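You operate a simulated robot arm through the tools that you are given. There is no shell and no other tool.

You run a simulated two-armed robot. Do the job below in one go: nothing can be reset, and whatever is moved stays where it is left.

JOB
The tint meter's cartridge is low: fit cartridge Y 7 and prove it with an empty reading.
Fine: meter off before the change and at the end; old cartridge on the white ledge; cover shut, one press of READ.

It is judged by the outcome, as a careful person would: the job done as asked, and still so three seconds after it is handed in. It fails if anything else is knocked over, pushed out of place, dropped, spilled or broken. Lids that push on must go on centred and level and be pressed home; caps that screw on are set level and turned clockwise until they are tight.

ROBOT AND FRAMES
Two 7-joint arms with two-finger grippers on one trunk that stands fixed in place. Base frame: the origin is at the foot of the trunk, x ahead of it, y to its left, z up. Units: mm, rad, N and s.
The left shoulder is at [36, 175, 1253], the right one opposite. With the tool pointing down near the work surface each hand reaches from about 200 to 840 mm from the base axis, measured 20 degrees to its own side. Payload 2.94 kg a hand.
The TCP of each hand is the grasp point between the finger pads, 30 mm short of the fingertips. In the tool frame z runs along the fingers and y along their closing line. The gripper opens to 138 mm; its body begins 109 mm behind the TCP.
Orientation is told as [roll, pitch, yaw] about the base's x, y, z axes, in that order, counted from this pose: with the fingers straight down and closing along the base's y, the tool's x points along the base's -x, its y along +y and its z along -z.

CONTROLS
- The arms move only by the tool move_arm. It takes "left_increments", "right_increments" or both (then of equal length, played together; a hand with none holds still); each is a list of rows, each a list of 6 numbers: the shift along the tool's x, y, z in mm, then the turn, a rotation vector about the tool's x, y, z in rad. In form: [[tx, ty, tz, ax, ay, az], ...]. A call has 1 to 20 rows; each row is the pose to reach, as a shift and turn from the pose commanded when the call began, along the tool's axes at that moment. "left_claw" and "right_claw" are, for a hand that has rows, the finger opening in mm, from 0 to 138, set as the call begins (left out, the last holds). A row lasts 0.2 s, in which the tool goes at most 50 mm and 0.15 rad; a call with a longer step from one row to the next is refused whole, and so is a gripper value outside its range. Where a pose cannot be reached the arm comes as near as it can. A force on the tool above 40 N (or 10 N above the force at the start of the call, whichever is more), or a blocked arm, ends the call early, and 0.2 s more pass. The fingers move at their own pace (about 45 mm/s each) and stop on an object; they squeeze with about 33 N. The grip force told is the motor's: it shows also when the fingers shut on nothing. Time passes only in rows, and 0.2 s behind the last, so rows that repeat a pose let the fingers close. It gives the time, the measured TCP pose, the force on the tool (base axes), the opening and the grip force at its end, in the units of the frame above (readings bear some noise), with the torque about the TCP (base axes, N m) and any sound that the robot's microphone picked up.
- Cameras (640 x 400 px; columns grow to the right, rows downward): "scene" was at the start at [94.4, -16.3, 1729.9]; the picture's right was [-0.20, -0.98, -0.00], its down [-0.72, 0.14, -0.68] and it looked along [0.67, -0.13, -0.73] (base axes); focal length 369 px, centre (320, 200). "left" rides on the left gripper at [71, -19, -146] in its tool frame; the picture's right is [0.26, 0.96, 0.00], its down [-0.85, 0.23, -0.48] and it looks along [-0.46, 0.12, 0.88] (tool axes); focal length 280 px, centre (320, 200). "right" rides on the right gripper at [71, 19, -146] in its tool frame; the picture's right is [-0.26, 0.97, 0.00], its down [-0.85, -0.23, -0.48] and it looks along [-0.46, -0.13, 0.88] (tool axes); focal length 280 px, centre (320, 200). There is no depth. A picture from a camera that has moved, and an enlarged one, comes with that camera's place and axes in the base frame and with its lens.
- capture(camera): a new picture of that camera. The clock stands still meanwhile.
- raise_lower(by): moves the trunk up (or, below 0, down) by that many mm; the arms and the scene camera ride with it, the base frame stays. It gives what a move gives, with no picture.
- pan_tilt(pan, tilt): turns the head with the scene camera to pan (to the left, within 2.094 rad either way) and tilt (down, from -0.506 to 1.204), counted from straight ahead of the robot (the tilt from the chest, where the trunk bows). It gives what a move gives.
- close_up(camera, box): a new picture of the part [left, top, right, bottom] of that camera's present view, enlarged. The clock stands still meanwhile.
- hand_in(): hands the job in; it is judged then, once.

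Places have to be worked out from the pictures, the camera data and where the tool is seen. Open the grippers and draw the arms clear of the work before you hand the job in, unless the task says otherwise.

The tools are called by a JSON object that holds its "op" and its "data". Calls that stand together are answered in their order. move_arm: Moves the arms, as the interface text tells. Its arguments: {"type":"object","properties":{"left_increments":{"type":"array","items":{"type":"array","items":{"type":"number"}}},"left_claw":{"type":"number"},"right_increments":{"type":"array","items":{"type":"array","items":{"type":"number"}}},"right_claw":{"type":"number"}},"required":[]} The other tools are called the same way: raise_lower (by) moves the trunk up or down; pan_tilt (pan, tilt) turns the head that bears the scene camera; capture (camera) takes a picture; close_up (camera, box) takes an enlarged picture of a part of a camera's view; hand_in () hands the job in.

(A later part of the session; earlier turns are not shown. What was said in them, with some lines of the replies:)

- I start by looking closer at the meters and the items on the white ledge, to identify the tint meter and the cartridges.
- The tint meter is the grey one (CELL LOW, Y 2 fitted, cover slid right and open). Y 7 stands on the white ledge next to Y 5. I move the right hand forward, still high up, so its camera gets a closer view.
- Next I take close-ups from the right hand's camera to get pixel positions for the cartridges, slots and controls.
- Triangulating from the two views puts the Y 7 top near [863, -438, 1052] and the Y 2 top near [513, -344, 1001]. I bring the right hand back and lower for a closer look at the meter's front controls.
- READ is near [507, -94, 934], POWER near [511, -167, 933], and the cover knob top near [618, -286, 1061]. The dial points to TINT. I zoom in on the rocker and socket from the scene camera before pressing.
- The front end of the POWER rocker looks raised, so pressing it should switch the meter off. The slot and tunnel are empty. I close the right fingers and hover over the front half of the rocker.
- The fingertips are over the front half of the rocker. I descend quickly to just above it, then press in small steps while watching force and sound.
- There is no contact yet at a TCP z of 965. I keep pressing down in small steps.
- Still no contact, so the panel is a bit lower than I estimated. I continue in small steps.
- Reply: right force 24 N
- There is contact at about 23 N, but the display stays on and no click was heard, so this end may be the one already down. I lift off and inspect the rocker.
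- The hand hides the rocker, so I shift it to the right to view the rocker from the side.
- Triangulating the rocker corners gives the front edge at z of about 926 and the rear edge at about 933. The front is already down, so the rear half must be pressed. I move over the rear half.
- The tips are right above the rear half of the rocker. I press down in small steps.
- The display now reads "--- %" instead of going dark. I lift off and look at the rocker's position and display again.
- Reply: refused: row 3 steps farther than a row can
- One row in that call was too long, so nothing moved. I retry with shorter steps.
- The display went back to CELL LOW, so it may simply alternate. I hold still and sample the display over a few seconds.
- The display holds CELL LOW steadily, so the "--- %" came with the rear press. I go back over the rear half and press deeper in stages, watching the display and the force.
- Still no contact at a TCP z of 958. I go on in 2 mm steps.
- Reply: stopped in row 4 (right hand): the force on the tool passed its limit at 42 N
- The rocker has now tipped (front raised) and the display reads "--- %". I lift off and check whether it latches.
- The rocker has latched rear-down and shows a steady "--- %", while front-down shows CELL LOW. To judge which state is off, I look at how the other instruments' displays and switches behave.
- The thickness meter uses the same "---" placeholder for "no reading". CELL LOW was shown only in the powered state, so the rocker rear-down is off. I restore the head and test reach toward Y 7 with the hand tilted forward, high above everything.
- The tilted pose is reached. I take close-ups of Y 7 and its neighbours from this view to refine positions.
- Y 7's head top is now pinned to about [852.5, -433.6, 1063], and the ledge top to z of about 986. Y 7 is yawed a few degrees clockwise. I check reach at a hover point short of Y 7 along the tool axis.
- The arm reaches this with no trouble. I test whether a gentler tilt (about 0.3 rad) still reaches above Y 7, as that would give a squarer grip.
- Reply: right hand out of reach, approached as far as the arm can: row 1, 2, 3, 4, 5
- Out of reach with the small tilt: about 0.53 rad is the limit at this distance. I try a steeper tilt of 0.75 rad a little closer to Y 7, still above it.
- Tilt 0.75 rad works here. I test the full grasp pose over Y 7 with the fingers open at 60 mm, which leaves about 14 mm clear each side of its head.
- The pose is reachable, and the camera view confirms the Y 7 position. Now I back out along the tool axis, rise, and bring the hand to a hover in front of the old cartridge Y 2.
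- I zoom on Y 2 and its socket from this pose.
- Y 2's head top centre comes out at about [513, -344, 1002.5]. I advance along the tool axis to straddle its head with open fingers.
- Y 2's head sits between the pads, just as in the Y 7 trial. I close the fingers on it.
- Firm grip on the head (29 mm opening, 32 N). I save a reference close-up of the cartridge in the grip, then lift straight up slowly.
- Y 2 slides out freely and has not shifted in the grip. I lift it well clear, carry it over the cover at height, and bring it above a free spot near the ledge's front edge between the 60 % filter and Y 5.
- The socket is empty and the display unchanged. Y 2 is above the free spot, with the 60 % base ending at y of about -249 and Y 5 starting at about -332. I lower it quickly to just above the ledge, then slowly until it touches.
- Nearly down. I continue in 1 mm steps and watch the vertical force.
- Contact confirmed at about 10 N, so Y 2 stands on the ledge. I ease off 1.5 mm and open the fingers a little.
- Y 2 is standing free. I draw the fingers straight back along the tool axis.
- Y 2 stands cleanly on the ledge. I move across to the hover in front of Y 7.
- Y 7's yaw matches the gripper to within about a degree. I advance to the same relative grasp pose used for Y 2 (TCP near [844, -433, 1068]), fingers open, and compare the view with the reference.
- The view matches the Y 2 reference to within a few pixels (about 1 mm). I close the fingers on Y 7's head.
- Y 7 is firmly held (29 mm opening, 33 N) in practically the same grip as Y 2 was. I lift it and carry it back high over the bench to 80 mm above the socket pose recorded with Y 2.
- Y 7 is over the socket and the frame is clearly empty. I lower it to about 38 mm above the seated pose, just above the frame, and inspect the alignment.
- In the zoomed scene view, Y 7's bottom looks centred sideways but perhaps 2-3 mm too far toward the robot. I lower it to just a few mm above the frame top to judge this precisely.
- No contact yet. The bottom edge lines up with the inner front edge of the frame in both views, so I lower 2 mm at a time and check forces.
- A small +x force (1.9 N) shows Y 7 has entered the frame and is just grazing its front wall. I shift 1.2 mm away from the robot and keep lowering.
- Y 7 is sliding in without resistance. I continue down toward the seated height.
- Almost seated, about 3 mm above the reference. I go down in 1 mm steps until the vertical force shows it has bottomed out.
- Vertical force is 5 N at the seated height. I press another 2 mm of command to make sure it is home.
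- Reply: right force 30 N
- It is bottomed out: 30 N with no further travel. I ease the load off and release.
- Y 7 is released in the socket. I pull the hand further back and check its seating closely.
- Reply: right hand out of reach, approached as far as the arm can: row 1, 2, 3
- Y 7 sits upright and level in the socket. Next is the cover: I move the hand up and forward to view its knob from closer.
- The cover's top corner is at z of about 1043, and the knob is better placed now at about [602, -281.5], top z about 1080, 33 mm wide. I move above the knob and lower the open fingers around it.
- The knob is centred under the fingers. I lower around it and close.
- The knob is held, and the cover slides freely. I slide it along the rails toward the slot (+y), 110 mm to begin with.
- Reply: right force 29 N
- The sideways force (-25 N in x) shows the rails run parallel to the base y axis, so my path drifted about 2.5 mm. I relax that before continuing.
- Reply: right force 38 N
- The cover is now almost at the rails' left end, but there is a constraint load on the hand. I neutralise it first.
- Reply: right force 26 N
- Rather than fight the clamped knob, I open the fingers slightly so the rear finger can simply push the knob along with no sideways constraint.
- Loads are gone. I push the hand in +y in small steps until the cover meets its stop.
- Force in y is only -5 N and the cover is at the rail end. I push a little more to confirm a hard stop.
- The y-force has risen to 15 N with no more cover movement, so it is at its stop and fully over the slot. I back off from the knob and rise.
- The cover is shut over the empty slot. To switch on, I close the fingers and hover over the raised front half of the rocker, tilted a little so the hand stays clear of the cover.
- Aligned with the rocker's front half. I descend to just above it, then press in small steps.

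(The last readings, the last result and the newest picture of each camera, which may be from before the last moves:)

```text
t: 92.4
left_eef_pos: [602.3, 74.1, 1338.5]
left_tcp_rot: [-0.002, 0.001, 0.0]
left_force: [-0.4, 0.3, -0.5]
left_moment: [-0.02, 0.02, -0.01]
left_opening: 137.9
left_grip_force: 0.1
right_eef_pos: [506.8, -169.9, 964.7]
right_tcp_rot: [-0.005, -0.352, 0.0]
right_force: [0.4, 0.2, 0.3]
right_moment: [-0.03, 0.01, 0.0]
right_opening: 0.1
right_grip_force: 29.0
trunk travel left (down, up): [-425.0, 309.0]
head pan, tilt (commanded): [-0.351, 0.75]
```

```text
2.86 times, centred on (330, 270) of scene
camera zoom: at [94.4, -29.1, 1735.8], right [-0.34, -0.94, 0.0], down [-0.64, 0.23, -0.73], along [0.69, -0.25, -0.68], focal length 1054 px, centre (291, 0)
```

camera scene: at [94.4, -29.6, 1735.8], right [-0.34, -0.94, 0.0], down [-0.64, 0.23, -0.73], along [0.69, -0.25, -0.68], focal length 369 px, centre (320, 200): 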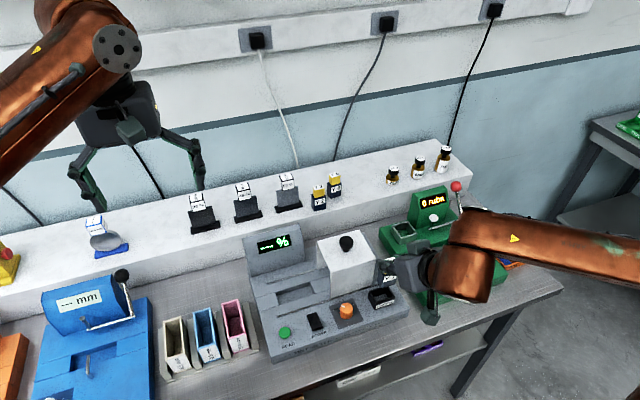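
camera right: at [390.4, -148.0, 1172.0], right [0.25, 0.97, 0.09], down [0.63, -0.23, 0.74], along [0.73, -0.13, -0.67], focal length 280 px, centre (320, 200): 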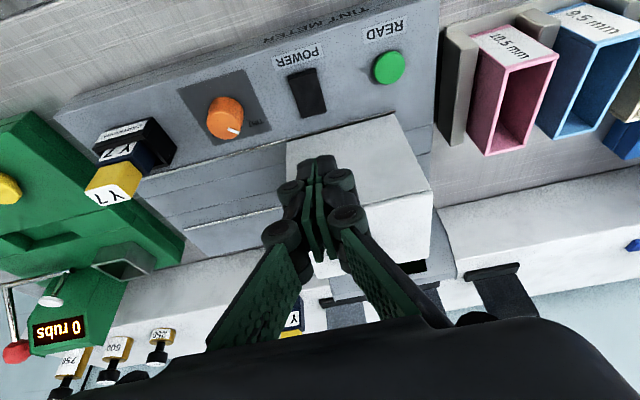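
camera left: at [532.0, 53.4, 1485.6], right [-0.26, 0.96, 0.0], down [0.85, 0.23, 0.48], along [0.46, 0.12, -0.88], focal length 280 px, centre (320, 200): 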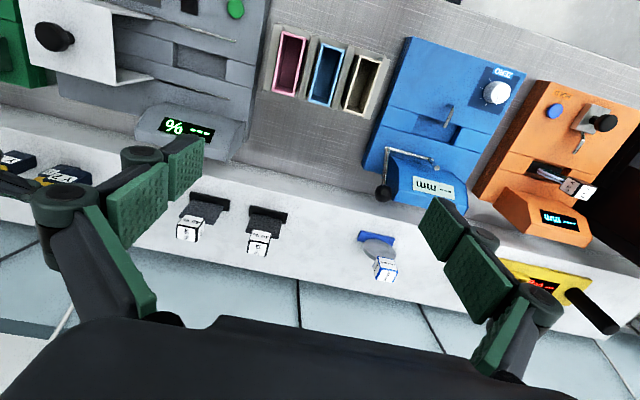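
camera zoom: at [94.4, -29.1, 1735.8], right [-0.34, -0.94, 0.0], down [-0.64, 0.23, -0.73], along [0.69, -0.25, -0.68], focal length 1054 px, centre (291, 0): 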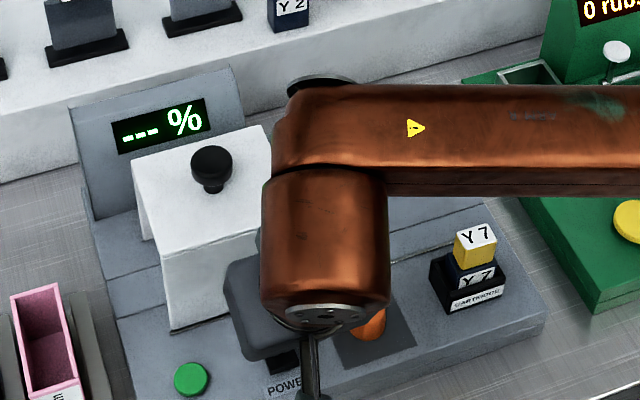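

{"op": "move_arm", "data": {"right_increments": [[0.7, 0, 1.9, 0, 0, 0], [1.4, 0, 3.8, 0, 0, 0], [2.1, 0, 5.6, 0, 0, 0], [2.7, 0, 7.5, 0, 0, 0], [2.7, 0, 7.5, 0, 0, 0]], "right_claw": 0}}

{"op": "close_up", "data": {"camera": "left", "box": [130, 0, 260, 160]}}

```text
t: 93.6
left_eef_pos: [602.1, 73.7, 1337.5]
left_tcp_rot: [0.0, 0.001, -0.001]
left_force: [0.7, 1.0, 0.2]
left_moment: [0.02, -0.01, 0.02]
left_opening: 138.0
left_grip_force: 0.0
right_eef_pos: [507.3, -169.9, 956.5]
right_tcp_rot: [-0.002, -0.351, -0.001]
right_force: [0.3, 0.2, 0.6]
right_moment: [-0.01, -0.02, 0.0]
right_opening: 0.0
right_grip_force: 27.8
trunk travel left (down, up): [-425.0, 309.0]
head pan, tilt (commanded): [-0.351, 0.75]
```

```text
2.50 times, centred on (195, 80) of left
camera zoom: at [532.3, 53.5, 1485.4], right [-0.26, 0.96, 0.0], down [0.85, 0.23, 0.48], along [0.46, 0.12, -0.88], focal length 701 px, centre (632, 500)
```

zoom: 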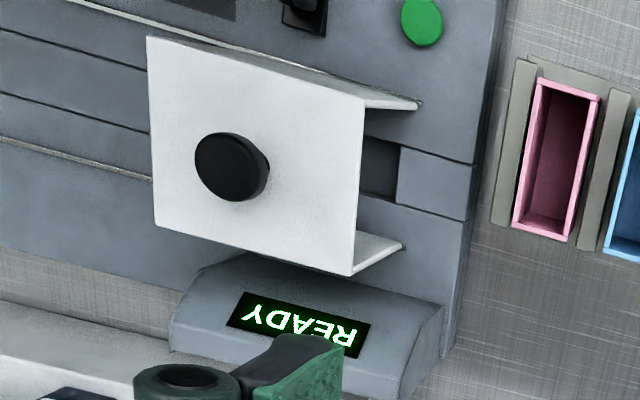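

The display now reads READY, which confirms front-down is on and Y 7 is accepted. Earlier a light press sprang back, so I press further until the rocker latches.

{"op": "move_arm", "data": {"right_increments": [[0.7, 0, 1.9, 0, 0, 0], [1.4, 0, 3.8, 0, 0, 0], [2.1, 0, 5.6, 0, 0, 0], [2.7, 0, 7.5, 0, 0, 0]], "right_claw": 0}}

{"op": "close_up", "data": {"camera": "left", "box": [130, 0, 260, 160]}}

```text
t: 94.5
left_eef_pos: [601.0, 72.8, 1338.9]
left_tcp_rot: [0.0, -0.001, -0.001]
left_force: [-0.1, 0.0, 0.8]
left_moment: [0.01, -0.01, -0.02]
left_opening: 137.9
left_grip_force: 0.0
right_eef_pos: [505.3, -170.3, 954.8]
right_tcp_rot: [-0.005, -0.362, -0.001]
right_force: [-12.6, -5.2, 20.7]
right_moment: [-0.18, 0.41, 0.02]
right_opening: 6.0
right_grip_force: 28.1
trunk travel left (down, up): [-425.0, 309.0]
head pan, tilt (commanded): [-0.351, 0.75]
stopped in row 4 (right hand): the force on the tool passed its limit at 43 N (the readings are from after the stop); the commanded pose is now the measured one
```

```text
2.50 times, centred on (195, 80) of left
camera zoom: at [530.2, 53.0, 1486.0], right [-0.26, 0.97, 0.0], down [0.85, 0.23, 0.48], along [0.46, 0.12, -0.88], focal length 701 px, centre (632, 500)
```

zoom: 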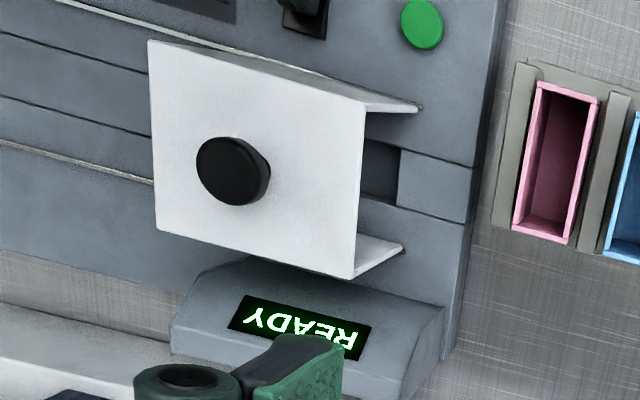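

It has bottomed out (43 N stop) and still shows READY. I lift off and check that it stays on.

{"op": "move_arm", "data": {"right_increments": [[-3.5, 0, -9.4, 0, 0, 0], [-15, 0, -40, 0, 0, 0], [-27, 0, -75, 0, 0, 0], [-27, 0, -75, 0, 0, 0]], "right_claw": 0}}

{"op": "close_up", "data": {"camera": "left", "box": [130, 0, 260, 160]}}

{"op": "capture", "data": {"camera": "right"}}

{"op": "close_up", "data": {"camera": "scene", "box": [270, 240, 390, 340]}}

```text
t: 95.5
left_eef_pos: [602.3, 73.6, 1338.2]
left_tcp_rot: [0.0, 0.001, -0.001]
left_force: [-0.6, 0.3, -0.3]
left_moment: [-0.01, -0.04, -0.01]
left_opening: 137.9
left_grip_force: 0.0
right_eef_pos: [506.2, -170.5, 1033.6]
right_tcp_rot: [-0.004, -0.358, -0.001]
right_force: [0.3, -0.3, -0.5]
right_moment: [0.01, 0.03, -0.01]
right_opening: 0.0
right_grip_force: 28.5
trunk travel left (down, up): [-425.0, 309.0]
head pan, tilt (commanded): [-0.351, 0.75]
```

```text
2.50 times, centred on (195, 80) of left
camera zoom: at [532.3, 53.3, 1485.4], right [-0.26, 0.96, 0.0], down [0.85, 0.23, 0.48], along [0.46, 0.12, -0.88], focal length 701 px, centre (632, 500)
```

zoom: 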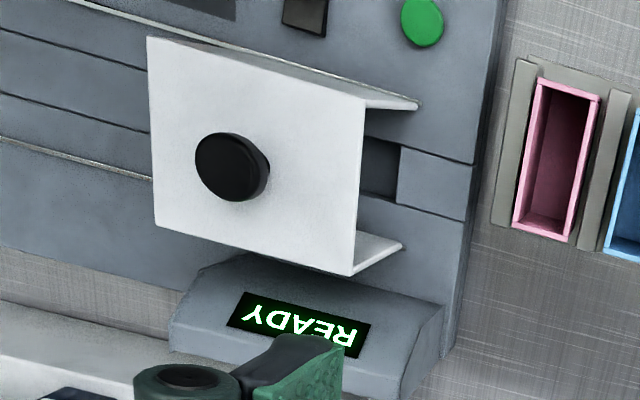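

```text
taken
camera right: at [389.7, -149.8, 1145.2], right [0.25, 0.97, 0.09], down [0.63, -0.23, 0.74], along [0.74, -0.13, -0.66], focal length 280 px, centre (320, 200)
```

right: 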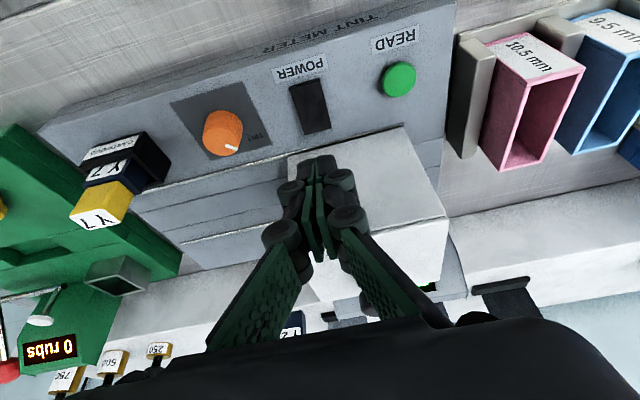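

```text
4.00 times, centred on (330, 290) of scene
camera zoom: at [94.4, -29.4, 1735.8], right [-0.34, -0.94, 0.0], down [-0.64, 0.23, -0.73], along [0.69, -0.25, -0.68], focal length 1476 px, centre (280, -160)
```

zoom: 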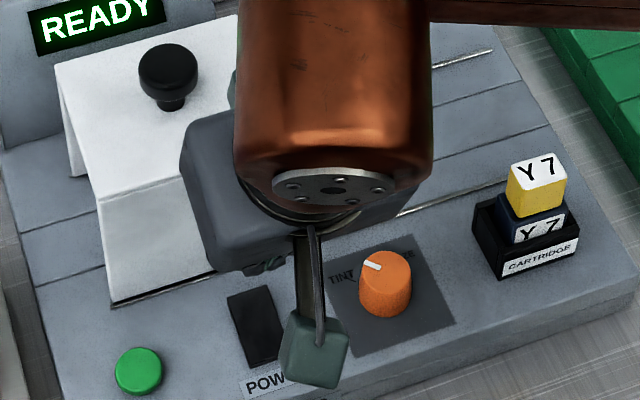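

The meter is on and READY, cover shut, slot empty. I move the closed fingertips over the READ button.

{"op": "move_arm", "data": {"right_increments": [[1.8, 38, -0.7, 0, 0, 0], [3.7, 76.5, -1.4, 0, 0, 0], [3.7, 76.5, -1.4, 0, 0, 0]], "right_claw": 0}}

{"op": "capture", "data": {"camera": "right"}}

{"op": "close_up", "data": {"camera": "scene", "box": [250, 240, 370, 340]}}

```text
t: 96.2
left_eef_pos: [602.7, 71.9, 1338.4]
left_tcp_rot: [0.0, 0.001, -0.001]
left_force: [-0.2, 0.4, -0.3]
left_moment: [0.02, -0.01, -0.01]
left_opening: 138.2
left_grip_force: 0.0
right_eef_pos: [502.6, -93.9, 1034.9]
right_tcp_rot: [-0.004, -0.36, -0.003]
right_force: [-1.3, -0.6, 0.6]
right_moment: [0.03, 0.01, 0.0]
right_opening: 0.0
right_grip_force: 27.7
trunk travel left (down, up): [-425.0, 309.0]
head pan, tilt (commanded): [-0.351, 0.75]
```

```text
taken
camera right: at [387.4, -74.0, 1145.1], right [0.25, 0.96, 0.09], down [0.63, -0.23, 0.74], along [0.74, -0.13, -0.66], focal length 280 px, centre (320, 200)
```

right: 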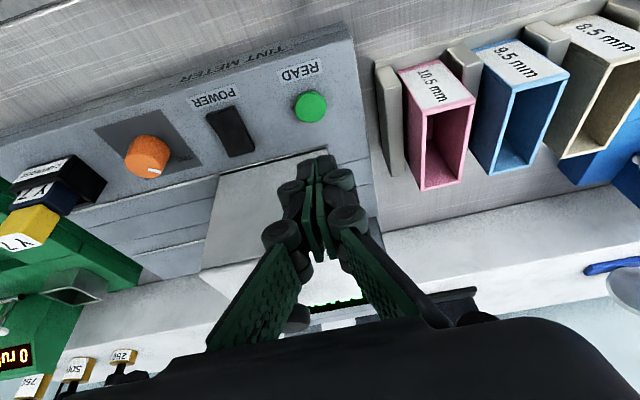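

```text
4.00 times, centred on (310, 290) of scene
camera zoom: at [94.2, -30.4, 1735.8], right [-0.34, -0.94, 0.0], down [-0.64, 0.24, -0.73], along [0.69, -0.25, -0.68], focal length 1476 px, centre (360, -160)
```

zoom: 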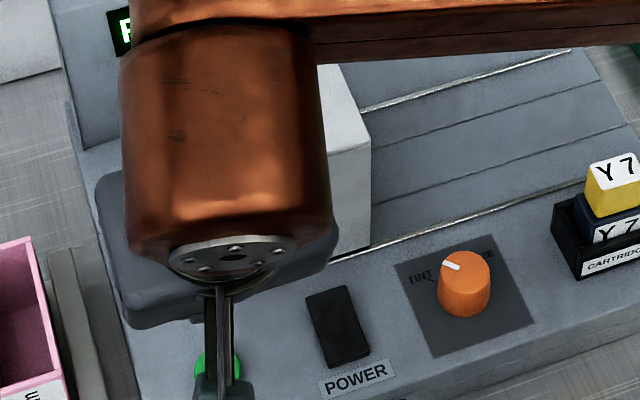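

READ is right below the tips (about [506.5, -92.5]). I descend to just above it and then press once, smoothly.

{"op": "move_arm", "data": {"right_increments": [[12, 0, 32, 0, 0, 0], [21, 0, 56, 0, 0, 0], [21.7, 0, 58.1, 0, 0, 0], [21.7, 0, 58.1, 0, 0, 0]], "right_claw": 0}}

{"op": "capture", "data": {"camera": "right"}}

{"op": "close_up", "data": {"camera": "left", "box": [130, 0, 260, 160]}}

```text
t: 97.2
left_eef_pos: [603.2, 72.8, 1338.9]
left_tcp_rot: [-0.002, 0.0, 0.0]
left_force: [1.1, -0.1, 0.7]
left_moment: [0.02, 0.0, 0.01]
left_opening: 137.8
left_grip_force: 0.1
right_eef_pos: [504.2, -92.8, 971.4]
right_tcp_rot: [-0.003, -0.358, 0.0]
right_force: [0.2, 0.9, -0.1]
right_moment: [-0.02, -0.04, 0.02]
right_opening: 0.1
right_grip_force: 28.8
trunk travel left (down, up): [-425.0, 309.0]
head pan, tilt (commanded): [-0.351, 0.75]
```

```text
taken
camera right: at [387.4, -73.5, 1082.3], right [0.25, 0.96, 0.09], down [0.63, -0.23, 0.74], along [0.74, -0.13, -0.66], focal length 280 px, centre (320, 200)
```

right: 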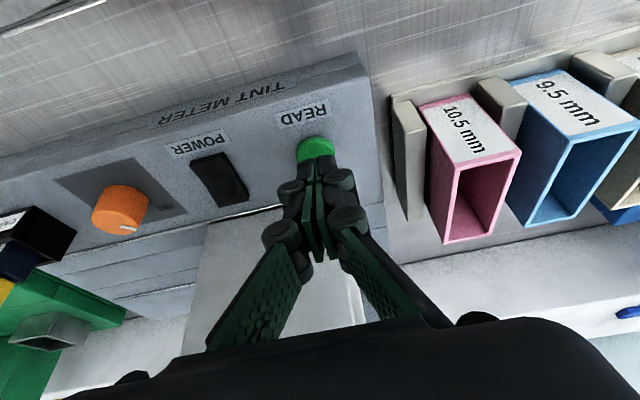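

```text
2.50 times, centred on (195, 80) of left
camera zoom: at [532.4, 53.4, 1485.4], right [-0.26, 0.96, 0.0], down [0.85, 0.23, 0.48], along [0.46, 0.12, -0.88], focal length 701 px, centre (632, 500)
```

zoom: 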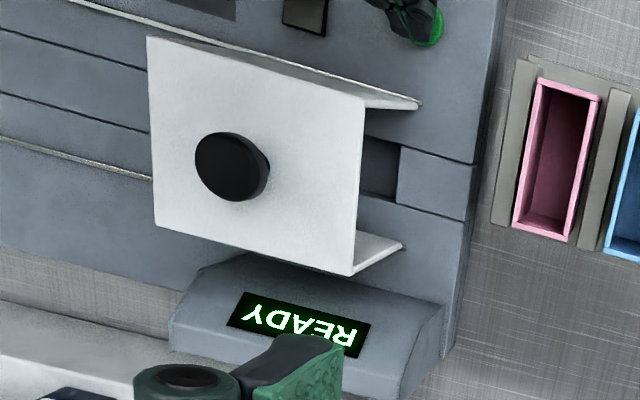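

The tips sit slightly to the rear of the button centre. I shift 5 mm toward the robot and press down in one smooth motion.

{"op": "move_arm", "data": {"right_increments": [[4.7, 0, -1.75, 0, 0, 0], [4.7, 0, -1.75, 0, 0, 0]], "right_claw": 0}}

{"op": "move_arm", "data": {"right_increments": [[0.7, 0, 1.9, 0, 0, 0], [1.4, 0, 3.75, 0, 0, 0], [2.1, 0, 5.6, 0, 0, 0], [2.8, 0, 7.5, 0, 0, 0], [3.2, 0, 8.4, 0, 0, 0]], "right_claw": 0}}

{"op": "close_up", "data": {"camera": "left", "box": [130, 0, 260, 160]}}

```text
t: 97.8
left_eef_pos: [604.3, 73.5, 1339.1]
left_tcp_rot: [0.001, -0.001, 0.0]
left_force: [0.5, -0.3, 0.3]
left_moment: [0.02, 0.0, -0.01]
left_opening: 137.9
left_grip_force: 0.0
right_eef_pos: [499.0, -93.3, 970.4]
right_tcp_rot: [-0.004, -0.359, 0.0]
right_force: [-0.1, -0.3, 0.5]
right_moment: [-0.02, 0.01, -0.02]
right_opening: 0.0
right_grip_force: 28.1
trunk travel left (down, up): [-425.0, 309.0]
head pan, tilt (commanded): [-0.351, 0.75]
```

```text
t: 99.0
left_eef_pos: [602.3, 72.8, 1338.0]
left_tcp_rot: [0.0, 0.0, 0.0]
left_force: [-0.4, -0.2, -0.4]
left_moment: [-0.02, -0.01, 0.04]
left_opening: 137.8
left_grip_force: 0.0
right_eef_pos: [498.2, -92.5, 961.5]
right_tcp_rot: [-0.003, -0.36, -0.001]
right_force: [0.5, -0.3, 0.4]
right_moment: [0.01, 0.01, 0.02]
right_opening: 0.0
right_grip_force: 28.8
trunk travel left (down, up): [-425.0, 309.0]
head pan, tilt (commanded): [-0.351, 0.75]
```

```text
2.50 times, centred on (195, 80) of left
camera zoom: at [532.3, 53.6, 1485.4], right [-0.26, 0.96, 0.0], down [0.85, 0.23, 0.48], along [0.46, 0.12, -0.88], focal length 701 px, centre (632, 500)
```

zoom: 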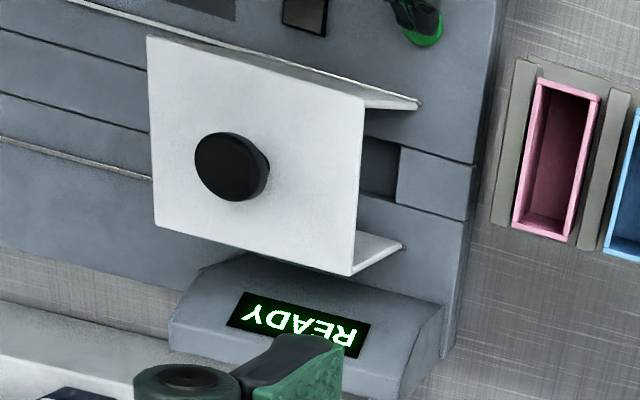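

{"op": "move_arm", "data": {"right_increments": [[0.7, 0, 1.9, 0, 0, 0], [1.4, 0, 3.75, 0, 0, 0], [1.4, 0, 3.75, 0, 0, 0]], "right_claw": 0}}

{"op": "close_up", "data": {"camera": "left", "box": [130, 0, 260, 160]}}

```text
t: 99.8
left_eef_pos: [602.3, 73.7, 1339.1]
left_tcp_rot: [-0.001, 0.001, 0.002]
left_force: [-0.5, 0.2, 0.7]
left_moment: [0.04, 0.02, -0.02]
left_opening: 138.0
left_grip_force: 0.1
right_eef_pos: [499.4, -92.5, 958.1]
right_tcp_rot: [-0.003, -0.36, 0.0]
right_force: [0.4, -0.3, 0.8]
right_moment: [0.0, -0.02, 0.02]
right_opening: 0.0
right_grip_force: 28.4
trunk travel left (down, up): [-425.0, 309.0]
head pan, tilt (commanded): [-0.351, 0.75]
```

```text
2.50 times, centred on (195, 80) of left
camera zoom: at [532.3, 53.6, 1485.4], right [-0.26, 0.96, 0.0], down [0.85, 0.23, 0.48], along [0.46, 0.12, -0.88], focal length 701 px, centre (632, 500)
```

zoom: 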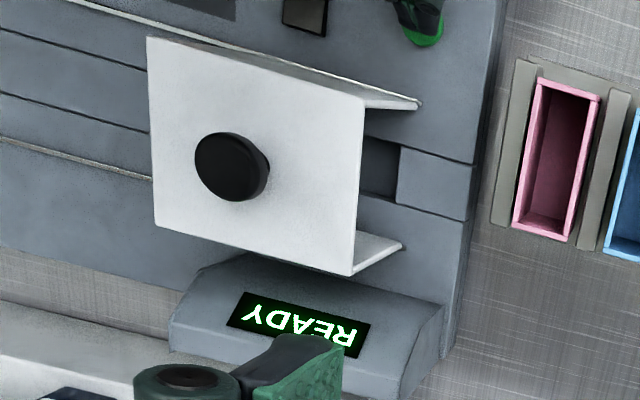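

{"op": "move_arm", "data": {"right_increments": [[0.4, 0, 0.95, 0, 0, 0], [0.7, 0, 1.9, 0, 0, 0], [1.05, 0, 2.8, 0, 0, 0], [1.05, 0, 2.8, 0, 0, 0]], "right_claw": 0}}

{"op": "close_up", "data": {"camera": "left", "box": [130, 0, 260, 160]}}

```text
t: 100.8
left_eef_pos: [602.5, 73.7, 1339.0]
left_tcp_rot: [-0.001, 0.0, -0.001]
left_force: [0.1, 0.2, -1.0]
left_moment: [-0.03, -0.01, 0.0]
left_opening: 138.3
left_grip_force: 0.2
right_eef_pos: [498.8, -92.9, 955.4]
right_tcp_rot: [-0.003, -0.358, 0.0]
right_force: [0.1, -0.5, 2.2]
right_moment: [-0.02, 0.0, 0.0]
right_opening: 5.9
right_grip_force: 28.1
trunk travel left (down, up): [-425.0, 309.0]
head pan, tilt (commanded): [-0.351, 0.75]
heard: click
```

```text
2.50 times, centred on (195, 80) of left
camera zoom: at [532.1, 53.5, 1485.5], right [-0.26, 0.96, 0.0], down [0.85, 0.23, 0.48], along [0.46, 0.12, -0.88], focal length 701 px, centre (632, 500)
```

zoom: 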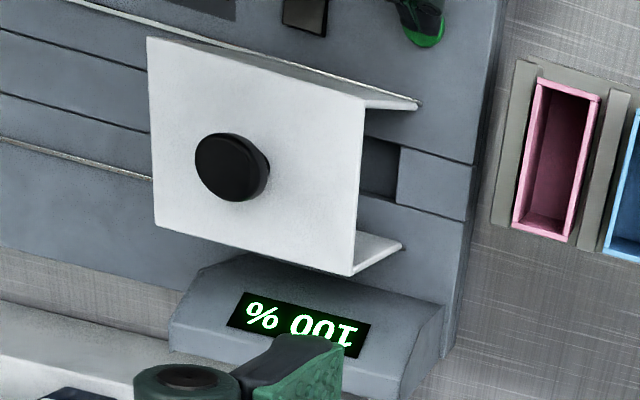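

Click heard and the display shows 100 %: the single empty reading is taken. I lift straight off the button.

{"op": "move_arm", "data": {"right_increments": [[-7, 0, -18.7, 0, 0, 0], [-17.5, 0, -46.8, 0, 0, 0], [-28, 0, -75, 0, 0, 0], [-28, 0, -75, 0, 0, 0]], "right_claw": 0}}

{"op": "close_up", "data": {"camera": "left", "box": [130, 0, 260, 160]}}

```text
t: 101.8
left_eef_pos: [602.6, 73.4, 1338.9]
left_tcp_rot: [0.002, 0.0, 0.0]
left_force: [-0.2, 0.0, -1.0]
left_moment: [0.01, -0.01, 0.0]
left_opening: 137.7
left_grip_force: 0.0
right_eef_pos: [499.7, -92.2, 1035.4]
right_tcp_rot: [-0.003, -0.357, 0.001]
right_force: [0.4, 0.5, 0.2]
right_moment: [-0.04, 0.01, -0.02]
right_opening: 0.0
right_grip_force: 27.8
trunk travel left (down, up): [-425.0, 309.0]
head pan, tilt (commanded): [-0.351, 0.75]
```

```text
2.50 times, centred on (195, 80) of left
camera zoom: at [532.6, 53.3, 1485.3], right [-0.26, 0.96, 0.0], down [0.85, 0.23, 0.48], along [0.46, 0.12, -0.88], focal length 701 px, centre (632, 500)
```

zoom: 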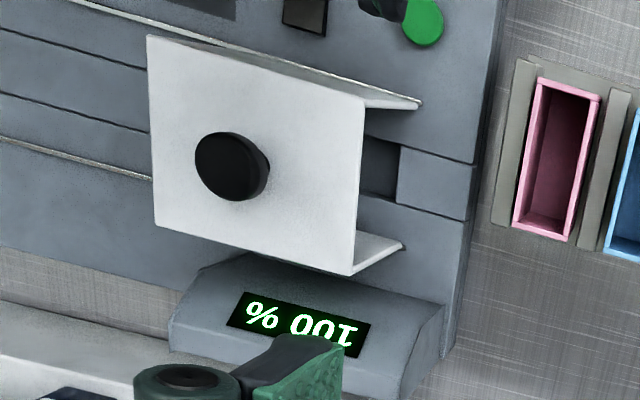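

The reading stands at 100 %. Now I switch off: I move the closed fingertips over the raised rear half of the POWER rocker.

{"op": "move_arm", "data": {"right_increments": [[-10.9, -38.9, 4.1, 0, 0, 0], [-21.8, -77.8, 8.2, 0, 0, 0], [-21.8, -77.8, 8.2, 0, 0, 0], [-21.8, -77.8, 8.2, 0, 0, 0]], "right_claw": 0}}

{"op": "move_arm", "data": {"right_increments": [[12, 0, 32, 0, 0, 0], [21, 0, 56, 0, 0, 0], [22.7, 0, 60.9, 0, 0, 0], [22.7, 0, 60.9, 0, 0, 0]], "right_claw": 0}}

{"op": "capture", "data": {"camera": "right"}}

{"op": "close_up", "data": {"camera": "left", "box": [80, 0, 260, 120]}}

```text
t: 102.8
left_eef_pos: [602.2, 72.4, 1340.2]
left_tcp_rot: [0.0, 0.001, -0.001]
left_force: [-0.1, 0.5, 0.2]
left_moment: [0.04, 0.03, 0.03]
left_opening: 137.7
left_grip_force: 0.1
right_eef_pos: [522.2, -170.4, 1036.0]
right_tcp_rot: [-0.003, -0.36, 0.0]
right_force: [0.9, -0.5, -0.4]
right_moment: [0.04, 0.0, 0.01]
right_opening: 0.0
right_grip_force: 28.8
trunk travel left (down, up): [-425.0, 309.0]
head pan, tilt (commanded): [-0.351, 0.75]
```

```text
t: 103.8
left_eef_pos: [601.3, 73.2, 1339.5]
left_tcp_rot: [0.001, -0.001, 0.001]
left_force: [-0.3, 0.1, 0.8]
left_moment: [-0.03, 0.01, 0.03]
left_opening: 138.0
left_grip_force: 0.0
right_eef_pos: [523.1, -171.4, 969.9]
right_tcp_rot: [-0.005, -0.36, -0.002]
right_force: [0.6, 0.6, 0.5]
right_moment: [-0.03, -0.02, 0.02]
right_opening: 0.0
right_grip_force: 27.8
trunk travel left (down, up): [-425.0, 309.0]
head pan, tilt (commanded): [-0.351, 0.75]
```

```text
taken
camera right: at [405.1, -150.6, 1081.9], right [0.25, 0.96, 0.09], down [0.63, -0.23, 0.74], along [0.74, -0.13, -0.66], focal length 280 px, centre (320, 200)
```

right: 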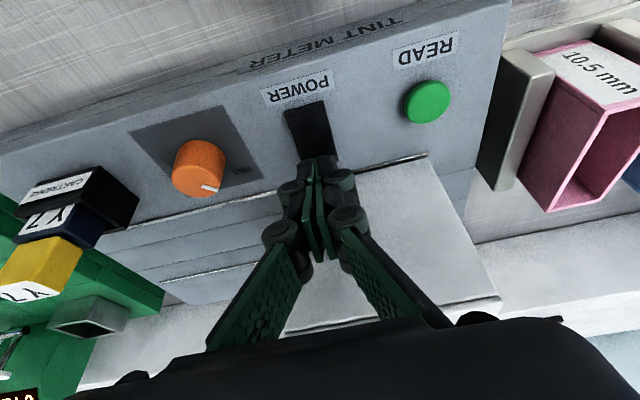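

```text
3.33 times, centred on (170, 60) of left
camera zoom: at [532.3, 53.3, 1485.4], right [-0.26, 0.96, 0.0], down [0.85, 0.23, 0.48], along [0.46, 0.12, -0.88], focal length 935 px, centre (820, 667)
```

zoom: 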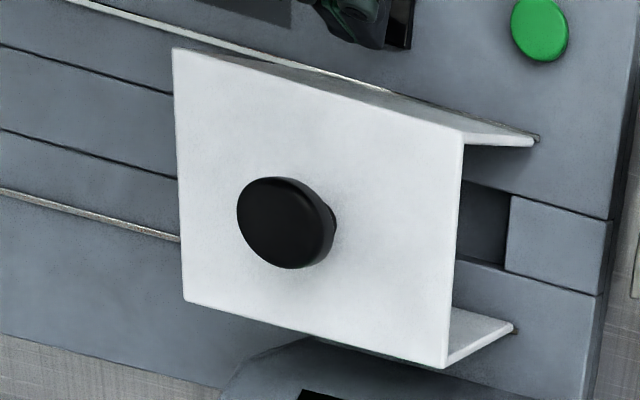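

The tips are above the rocker's rear half, clear of the cover. I press down in steps until it bottoms out.

{"op": "move_arm", "data": {"right_increments": [[0.7, 0, 1.9, 0, 0, 0], [1.4, 0, 3.75, 0, 0, 0], [2.1, 0, 5.6, 0, 0, 0], [2.8, 0, 7.5, 0, 0, 0], [3.5, 0, 9.4, 0, 0, 0], [4.2, 0, 11.2, 0, 0, 0]], "right_claw": 0}}

{"op": "close_up", "data": {"camera": "left", "box": [130, 0, 260, 160]}}

```text
t: 105.2
left_eef_pos: [602.2, 73.4, 1338.8]
left_tcp_rot: [-0.001, 0.0, 0.003]
left_force: [0.3, 0.8, 0.1]
left_moment: [0.0, 0.01, 0.01]
left_opening: 138.0
left_grip_force: 0.1
right_eef_pos: [521.4, -171.4, 957.8]
right_tcp_rot: [-0.004, -0.36, 0.001]
right_force: [0.5, 0.3, -0.1]
right_moment: [0.0, -0.03, 0.02]
right_opening: 0.3
right_grip_force: 28.0
trunk travel left (down, up): [-425.0, 309.0]
head pan, tilt (commanded): [-0.351, 0.75]
```

```text
2.50 times, centred on (195, 80) of left
camera zoom: at [532.3, 53.4, 1485.4], right [-0.26, 0.96, 0.0], down [0.85, 0.23, 0.48], along [0.46, 0.12, -0.88], focal length 701 px, centre (632, 500)
```

zoom: 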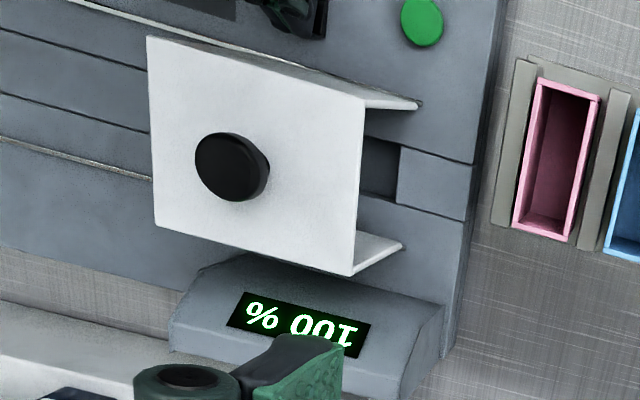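

{"op": "move_arm", "data": {"right_increments": [[0.7, 0, 1.9, 0, 0, 0], [1.4, 0, 3.75, 0, 0, 0], [2.1, 0, 5.6, 0, 0, 0], [2.8, 0, 7.5, 0, 0, 0], [3.5, 0, 9.4, 0, 0, 0]], "right_claw": 0}}

{"op": "close_up", "data": {"camera": "left", "box": [130, 0, 260, 160]}}

```text
t: 106.2
left_eef_pos: [601.0, 73.4, 1336.6]
left_tcp_rot: [0.0, 0.0, 0.001]
left_force: [-1.1, 0.2, -0.1]
left_moment: [0.04, 0.07, -0.03]
left_opening: 138.1
left_grip_force: 0.0
right_eef_pos: [522.4, -170.9, 957.6]
right_tcp_rot: [-0.004, -0.37, -0.001]
right_force: [-5.9, -2.1, 14.3]
right_moment: [-0.1, 0.21, -0.02]
right_opening: 6.2
right_grip_force: 28.7
trunk travel left (down, up): [-425.0, 309.0]
head pan, tilt (commanded): [-0.351, 0.75]
stopped in row 4 (right hand): the force on the tool passed its limit at 44 N (the readings are from after the stop); the commanded pose is now the measured one
```

```text
2.50 times, centred on (195, 80) of left
camera zoom: at [531.5, 53.5, 1485.4], right [-0.26, 0.97, 0.0], down [0.85, 0.23, 0.48], along [0.46, 0.12, -0.88], focal length 701 px, centre (632, 500)
```

zoom: 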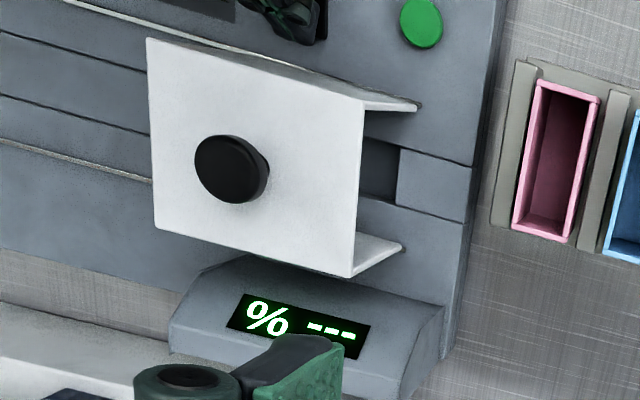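

The display is back to "--- %" (off). I lift off, draw the hand back and open the gripper, then check that it stays off.

{"op": "move_arm", "data": {"right_increments": [[-7, 0, -18.7, 0, 0, 0], [-21, 0, -56, 0, 0, 0], [-35, 0, -93, 0, 0, 0], [-35, 0, -93, 0, 0, 0]], "right_claw": 0}}

{"op": "close_up", "data": {"camera": "left", "box": [130, 0, 260, 160]}}

{"op": "move_arm", "data": {"right_increments": [[15, -30, -35, 0, 0.1, 0], [40, -60, -65, 0, 0.2, 0], [75, -85, -85, 0, 0.3, 0], [110, -110, -95, 0, 0.36, 0], [140, -130, -100, 0, 0.36, 0], [160, -145, -100, 0, 0.36, 0], [160, -145, -100, 0, 0.36, 0]], "right_claw": 100}}

{"op": "capture", "data": {"camera": "scene"}}

{"op": "close_up", "data": {"camera": "left", "box": [130, 0, 260, 160]}}

```text
t: 107.2
left_eef_pos: [602.5, 72.1, 1338.2]
left_tcp_rot: [0.001, 0.0, 0.0]
left_force: [0.7, 0.7, 0.0]
left_moment: [0.0, -0.03, -0.01]
left_opening: 137.7
left_grip_force: 0.1
right_eef_pos: [523.1, -169.8, 1054.7]
right_tcp_rot: [-0.003, -0.367, -0.002]
right_force: [0.0, -1.1, 0.2]
right_moment: [0.0, 0.0, -0.03]
right_opening: 0.0
right_grip_force: 28.2
trunk travel left (down, up): [-425.0, 309.0]
head pan, tilt (commanded): [-0.351, 0.75]
```

```text
2.50 times, centred on (195, 80) of left
camera zoom: at [532.4, 53.2, 1485.4], right [-0.26, 0.96, 0.0], down [0.85, 0.23, 0.48], along [0.46, 0.12, -0.88], focal length 701 px, centre (632, 500)
```

zoom: 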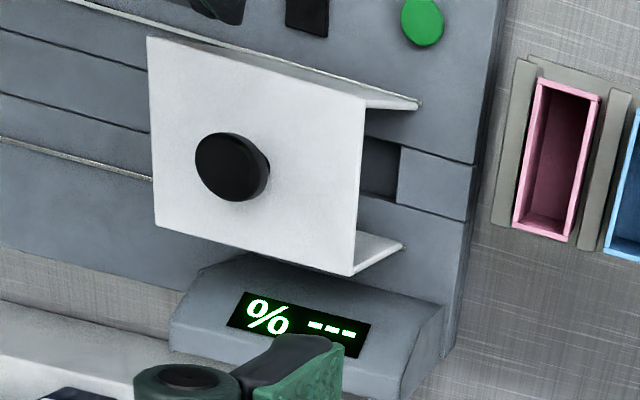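

```text
t: 108.8
left_eef_pos: [601.4, 73.7, 1338.9]
left_tcp_rot: [0.0, 0.001, 0.0]
left_force: [0.1, -0.4, -1.2]
left_moment: [0.0, 0.01, -0.01]
left_opening: 137.8
left_grip_force: 0.1
right_eef_pos: [336.9, -314.8, 1088.5]
right_tcp_rot: [-0.002, -0.007, -0.001]
right_force: [-0.3, -0.2, 0.4]
right_moment: [0.01, 0.04, -0.01]
right_opening: 100.0
right_grip_force: 0.0
trunk travel left (down, up): [-425.0, 309.0]
head pan, tilt (commanded): [-0.351, 0.75]
```

```text
taken
camera scene: at [95.3, -28.9, 1735.7], right [-0.34, -0.94, 0.0], down [-0.64, 0.23, -0.73], along [0.69, -0.25, -0.68], focal length 369 px, centre (320, 200)
```

scene: 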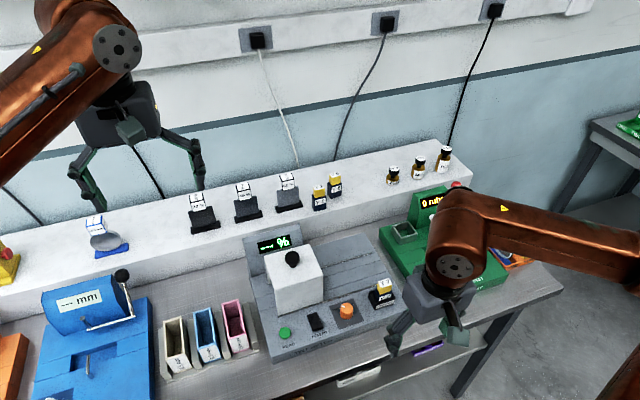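

```text
2.50 times, centred on (195, 80) of left
camera zoom: at [533.1, 53.8, 1485.0], right [-0.26, 0.96, 0.0], down [0.85, 0.23, 0.47], along [0.46, 0.12, -0.88], focal length 701 px, centre (632, 500)
```

zoom: 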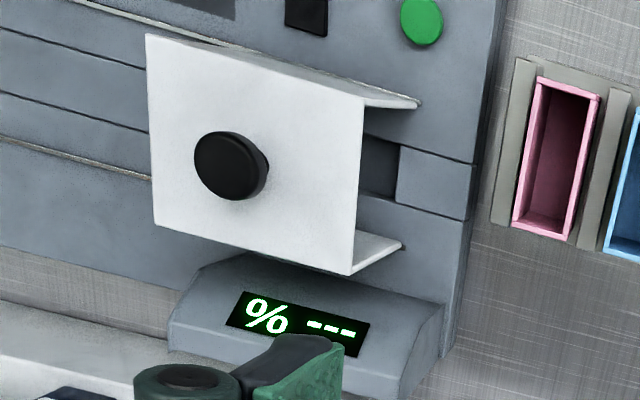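

The meter is off, and the cover, cartridge and ledge look right. I raise the right hand well clear and do a last visual check.

{"op": "move_arm", "data": {"right_increments": [[0, 0, -45, 0, 0, 0], [5, 0, -90, 0, 0, 0], [15, 0, -135, 0, 0, 0], [25, 0, -180, 0, 0, 0], [40, -5, -220, 0, 0, 0], [45, -5, -245, 0, 0, 0], [45, -5, -245, 0, 0, 0]], "right_claw": 138}}

{"op": "close_up", "data": {"camera": "scene", "box": [240, 160, 480, 360]}}

{"op": "close_up", "data": {"camera": "scene", "box": [260, 140, 380, 220]}}

{"op": "close_up", "data": {"camera": "scene", "box": [340, 260, 420, 320]}}

{"op": "close_up", "data": {"camera": "scene", "box": [270, 290, 350, 350]}}

```text
t: 110.4
left_eef_pos: [601.5, 73.4, 1340.3]
left_tcp_rot: [0.0, -0.001, 0.0]
left_force: [-0.6, 1.0, 0.7]
left_moment: [-0.01, -0.02, 0.01]
left_opening: 138.0
left_grip_force: 0.1
right_eef_pos: [290.2, -319.9, 1338.2]
right_tcp_rot: [-0.003, -0.008, -0.003]
right_force: [0.4, 0.2, -0.1]
right_moment: [-0.02, -0.02, -0.02]
right_opening: 138.3
right_grip_force: 0.2
trunk travel left (down, up): [-425.0, 309.0]
head pan, tilt (commanded): [-0.351, 0.75]
```

```text
2.00 times, centred on (360, 260) of scene
camera zoom: at [93.4, -29.0, 1735.9], right [-0.34, -0.94, 0.0], down [-0.64, 0.23, -0.73], along [0.69, -0.25, -0.68], focal length 738 px, centre (240, 80)
```

zoom: 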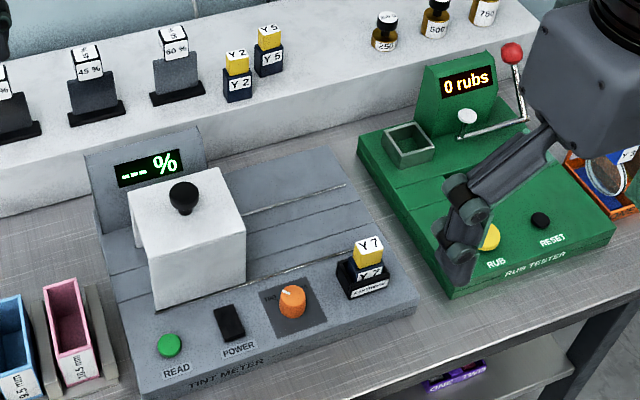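

```text
5.00 times, centred on (320, 180) of scene
camera zoom: at [93.4, -29.0, 1735.9], right [-0.34, -0.94, 0.0], down [-0.64, 0.23, -0.73], along [0.69, -0.25, -0.68], focal length 1845 px, centre (320, 300)
```

zoom: 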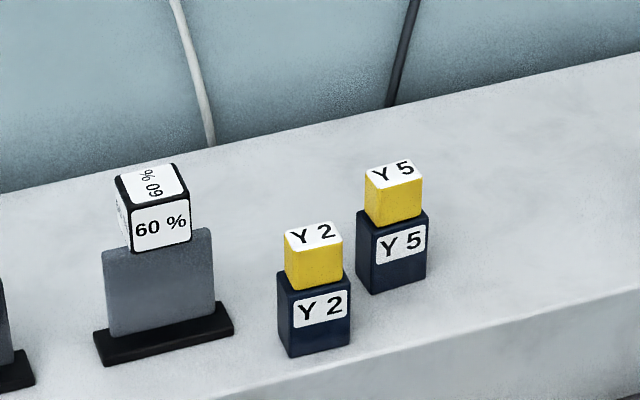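

```text
6.67 times, centred on (380, 290) of scene
camera zoom: at [93.4, -29.0, 1735.9], right [-0.34, -0.94, 0.0], down [-0.64, 0.23, -0.73], along [0.69, -0.25, -0.68], focal length 2460 px, centre (-80, -400)
```

zoom: 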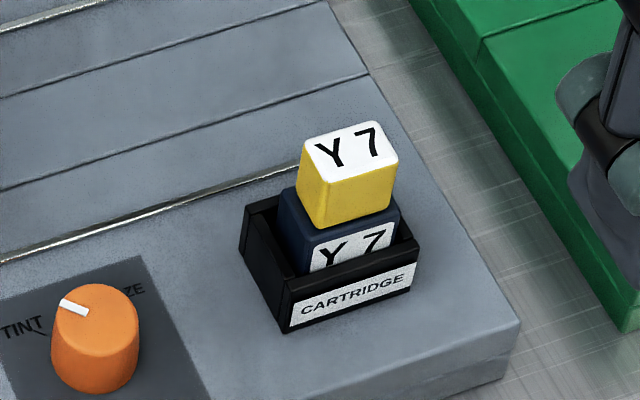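

```text
6.67 times, centred on (310, 320) of scene
camera zoom: at [93.4, -29.0, 1735.9], right [-0.34, -0.94, 0.0], down [-0.64, 0.23, -0.73], along [0.69, -0.25, -0.68], focal length 2460 px, centre (387, -600)
```

zoom: 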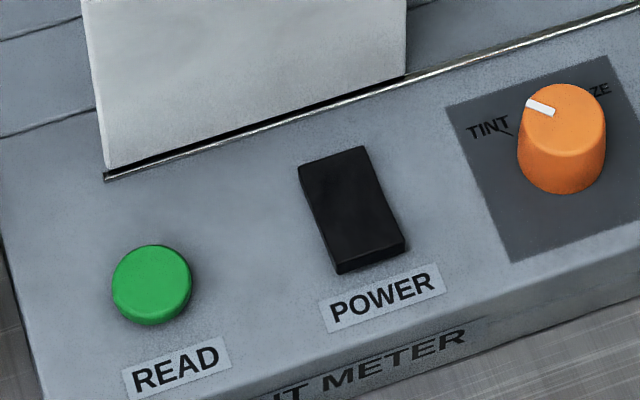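

Everything checks out:
- **Cartridges:** Y 7 is seated level in the socket, and Y 2 stands upright on the white ledge.
- **Meter:** the cover is shut, READ was pressed once and gave 100 %, and the rocker is latched off with the display at "--- %".
- **Surroundings:** nothing else has moved, and both grippers are open and clear.

I hand the job in.

{"op": "hand_in", "data": {}}

```text
The job is handed in.
```

Cartridge Y 7 is fitted in the tint meter. With the cover shut and the slot empty, one press of READ gave 100 %.

- **Power:** I switched the meter off before the change, and it is off again now. Its display shows "--- %" when off rather than going dark. I was sure of that only once it read READY after I switched it on with Y 7 in.
- **Extra switch presses:** My first two presses on POWER did not switch the meter off, but the third did. After that it was switched on once for the reading and then off again.
- **Old cartridge:** Y 2 stands upright on the white ledge, between the 60 % filter and Y 5.
- **Everything else:** The cover is still shut and the dial is still on TINT. Nothing else looked moved in the final pictures. Both grippers are open and clear of the bench.
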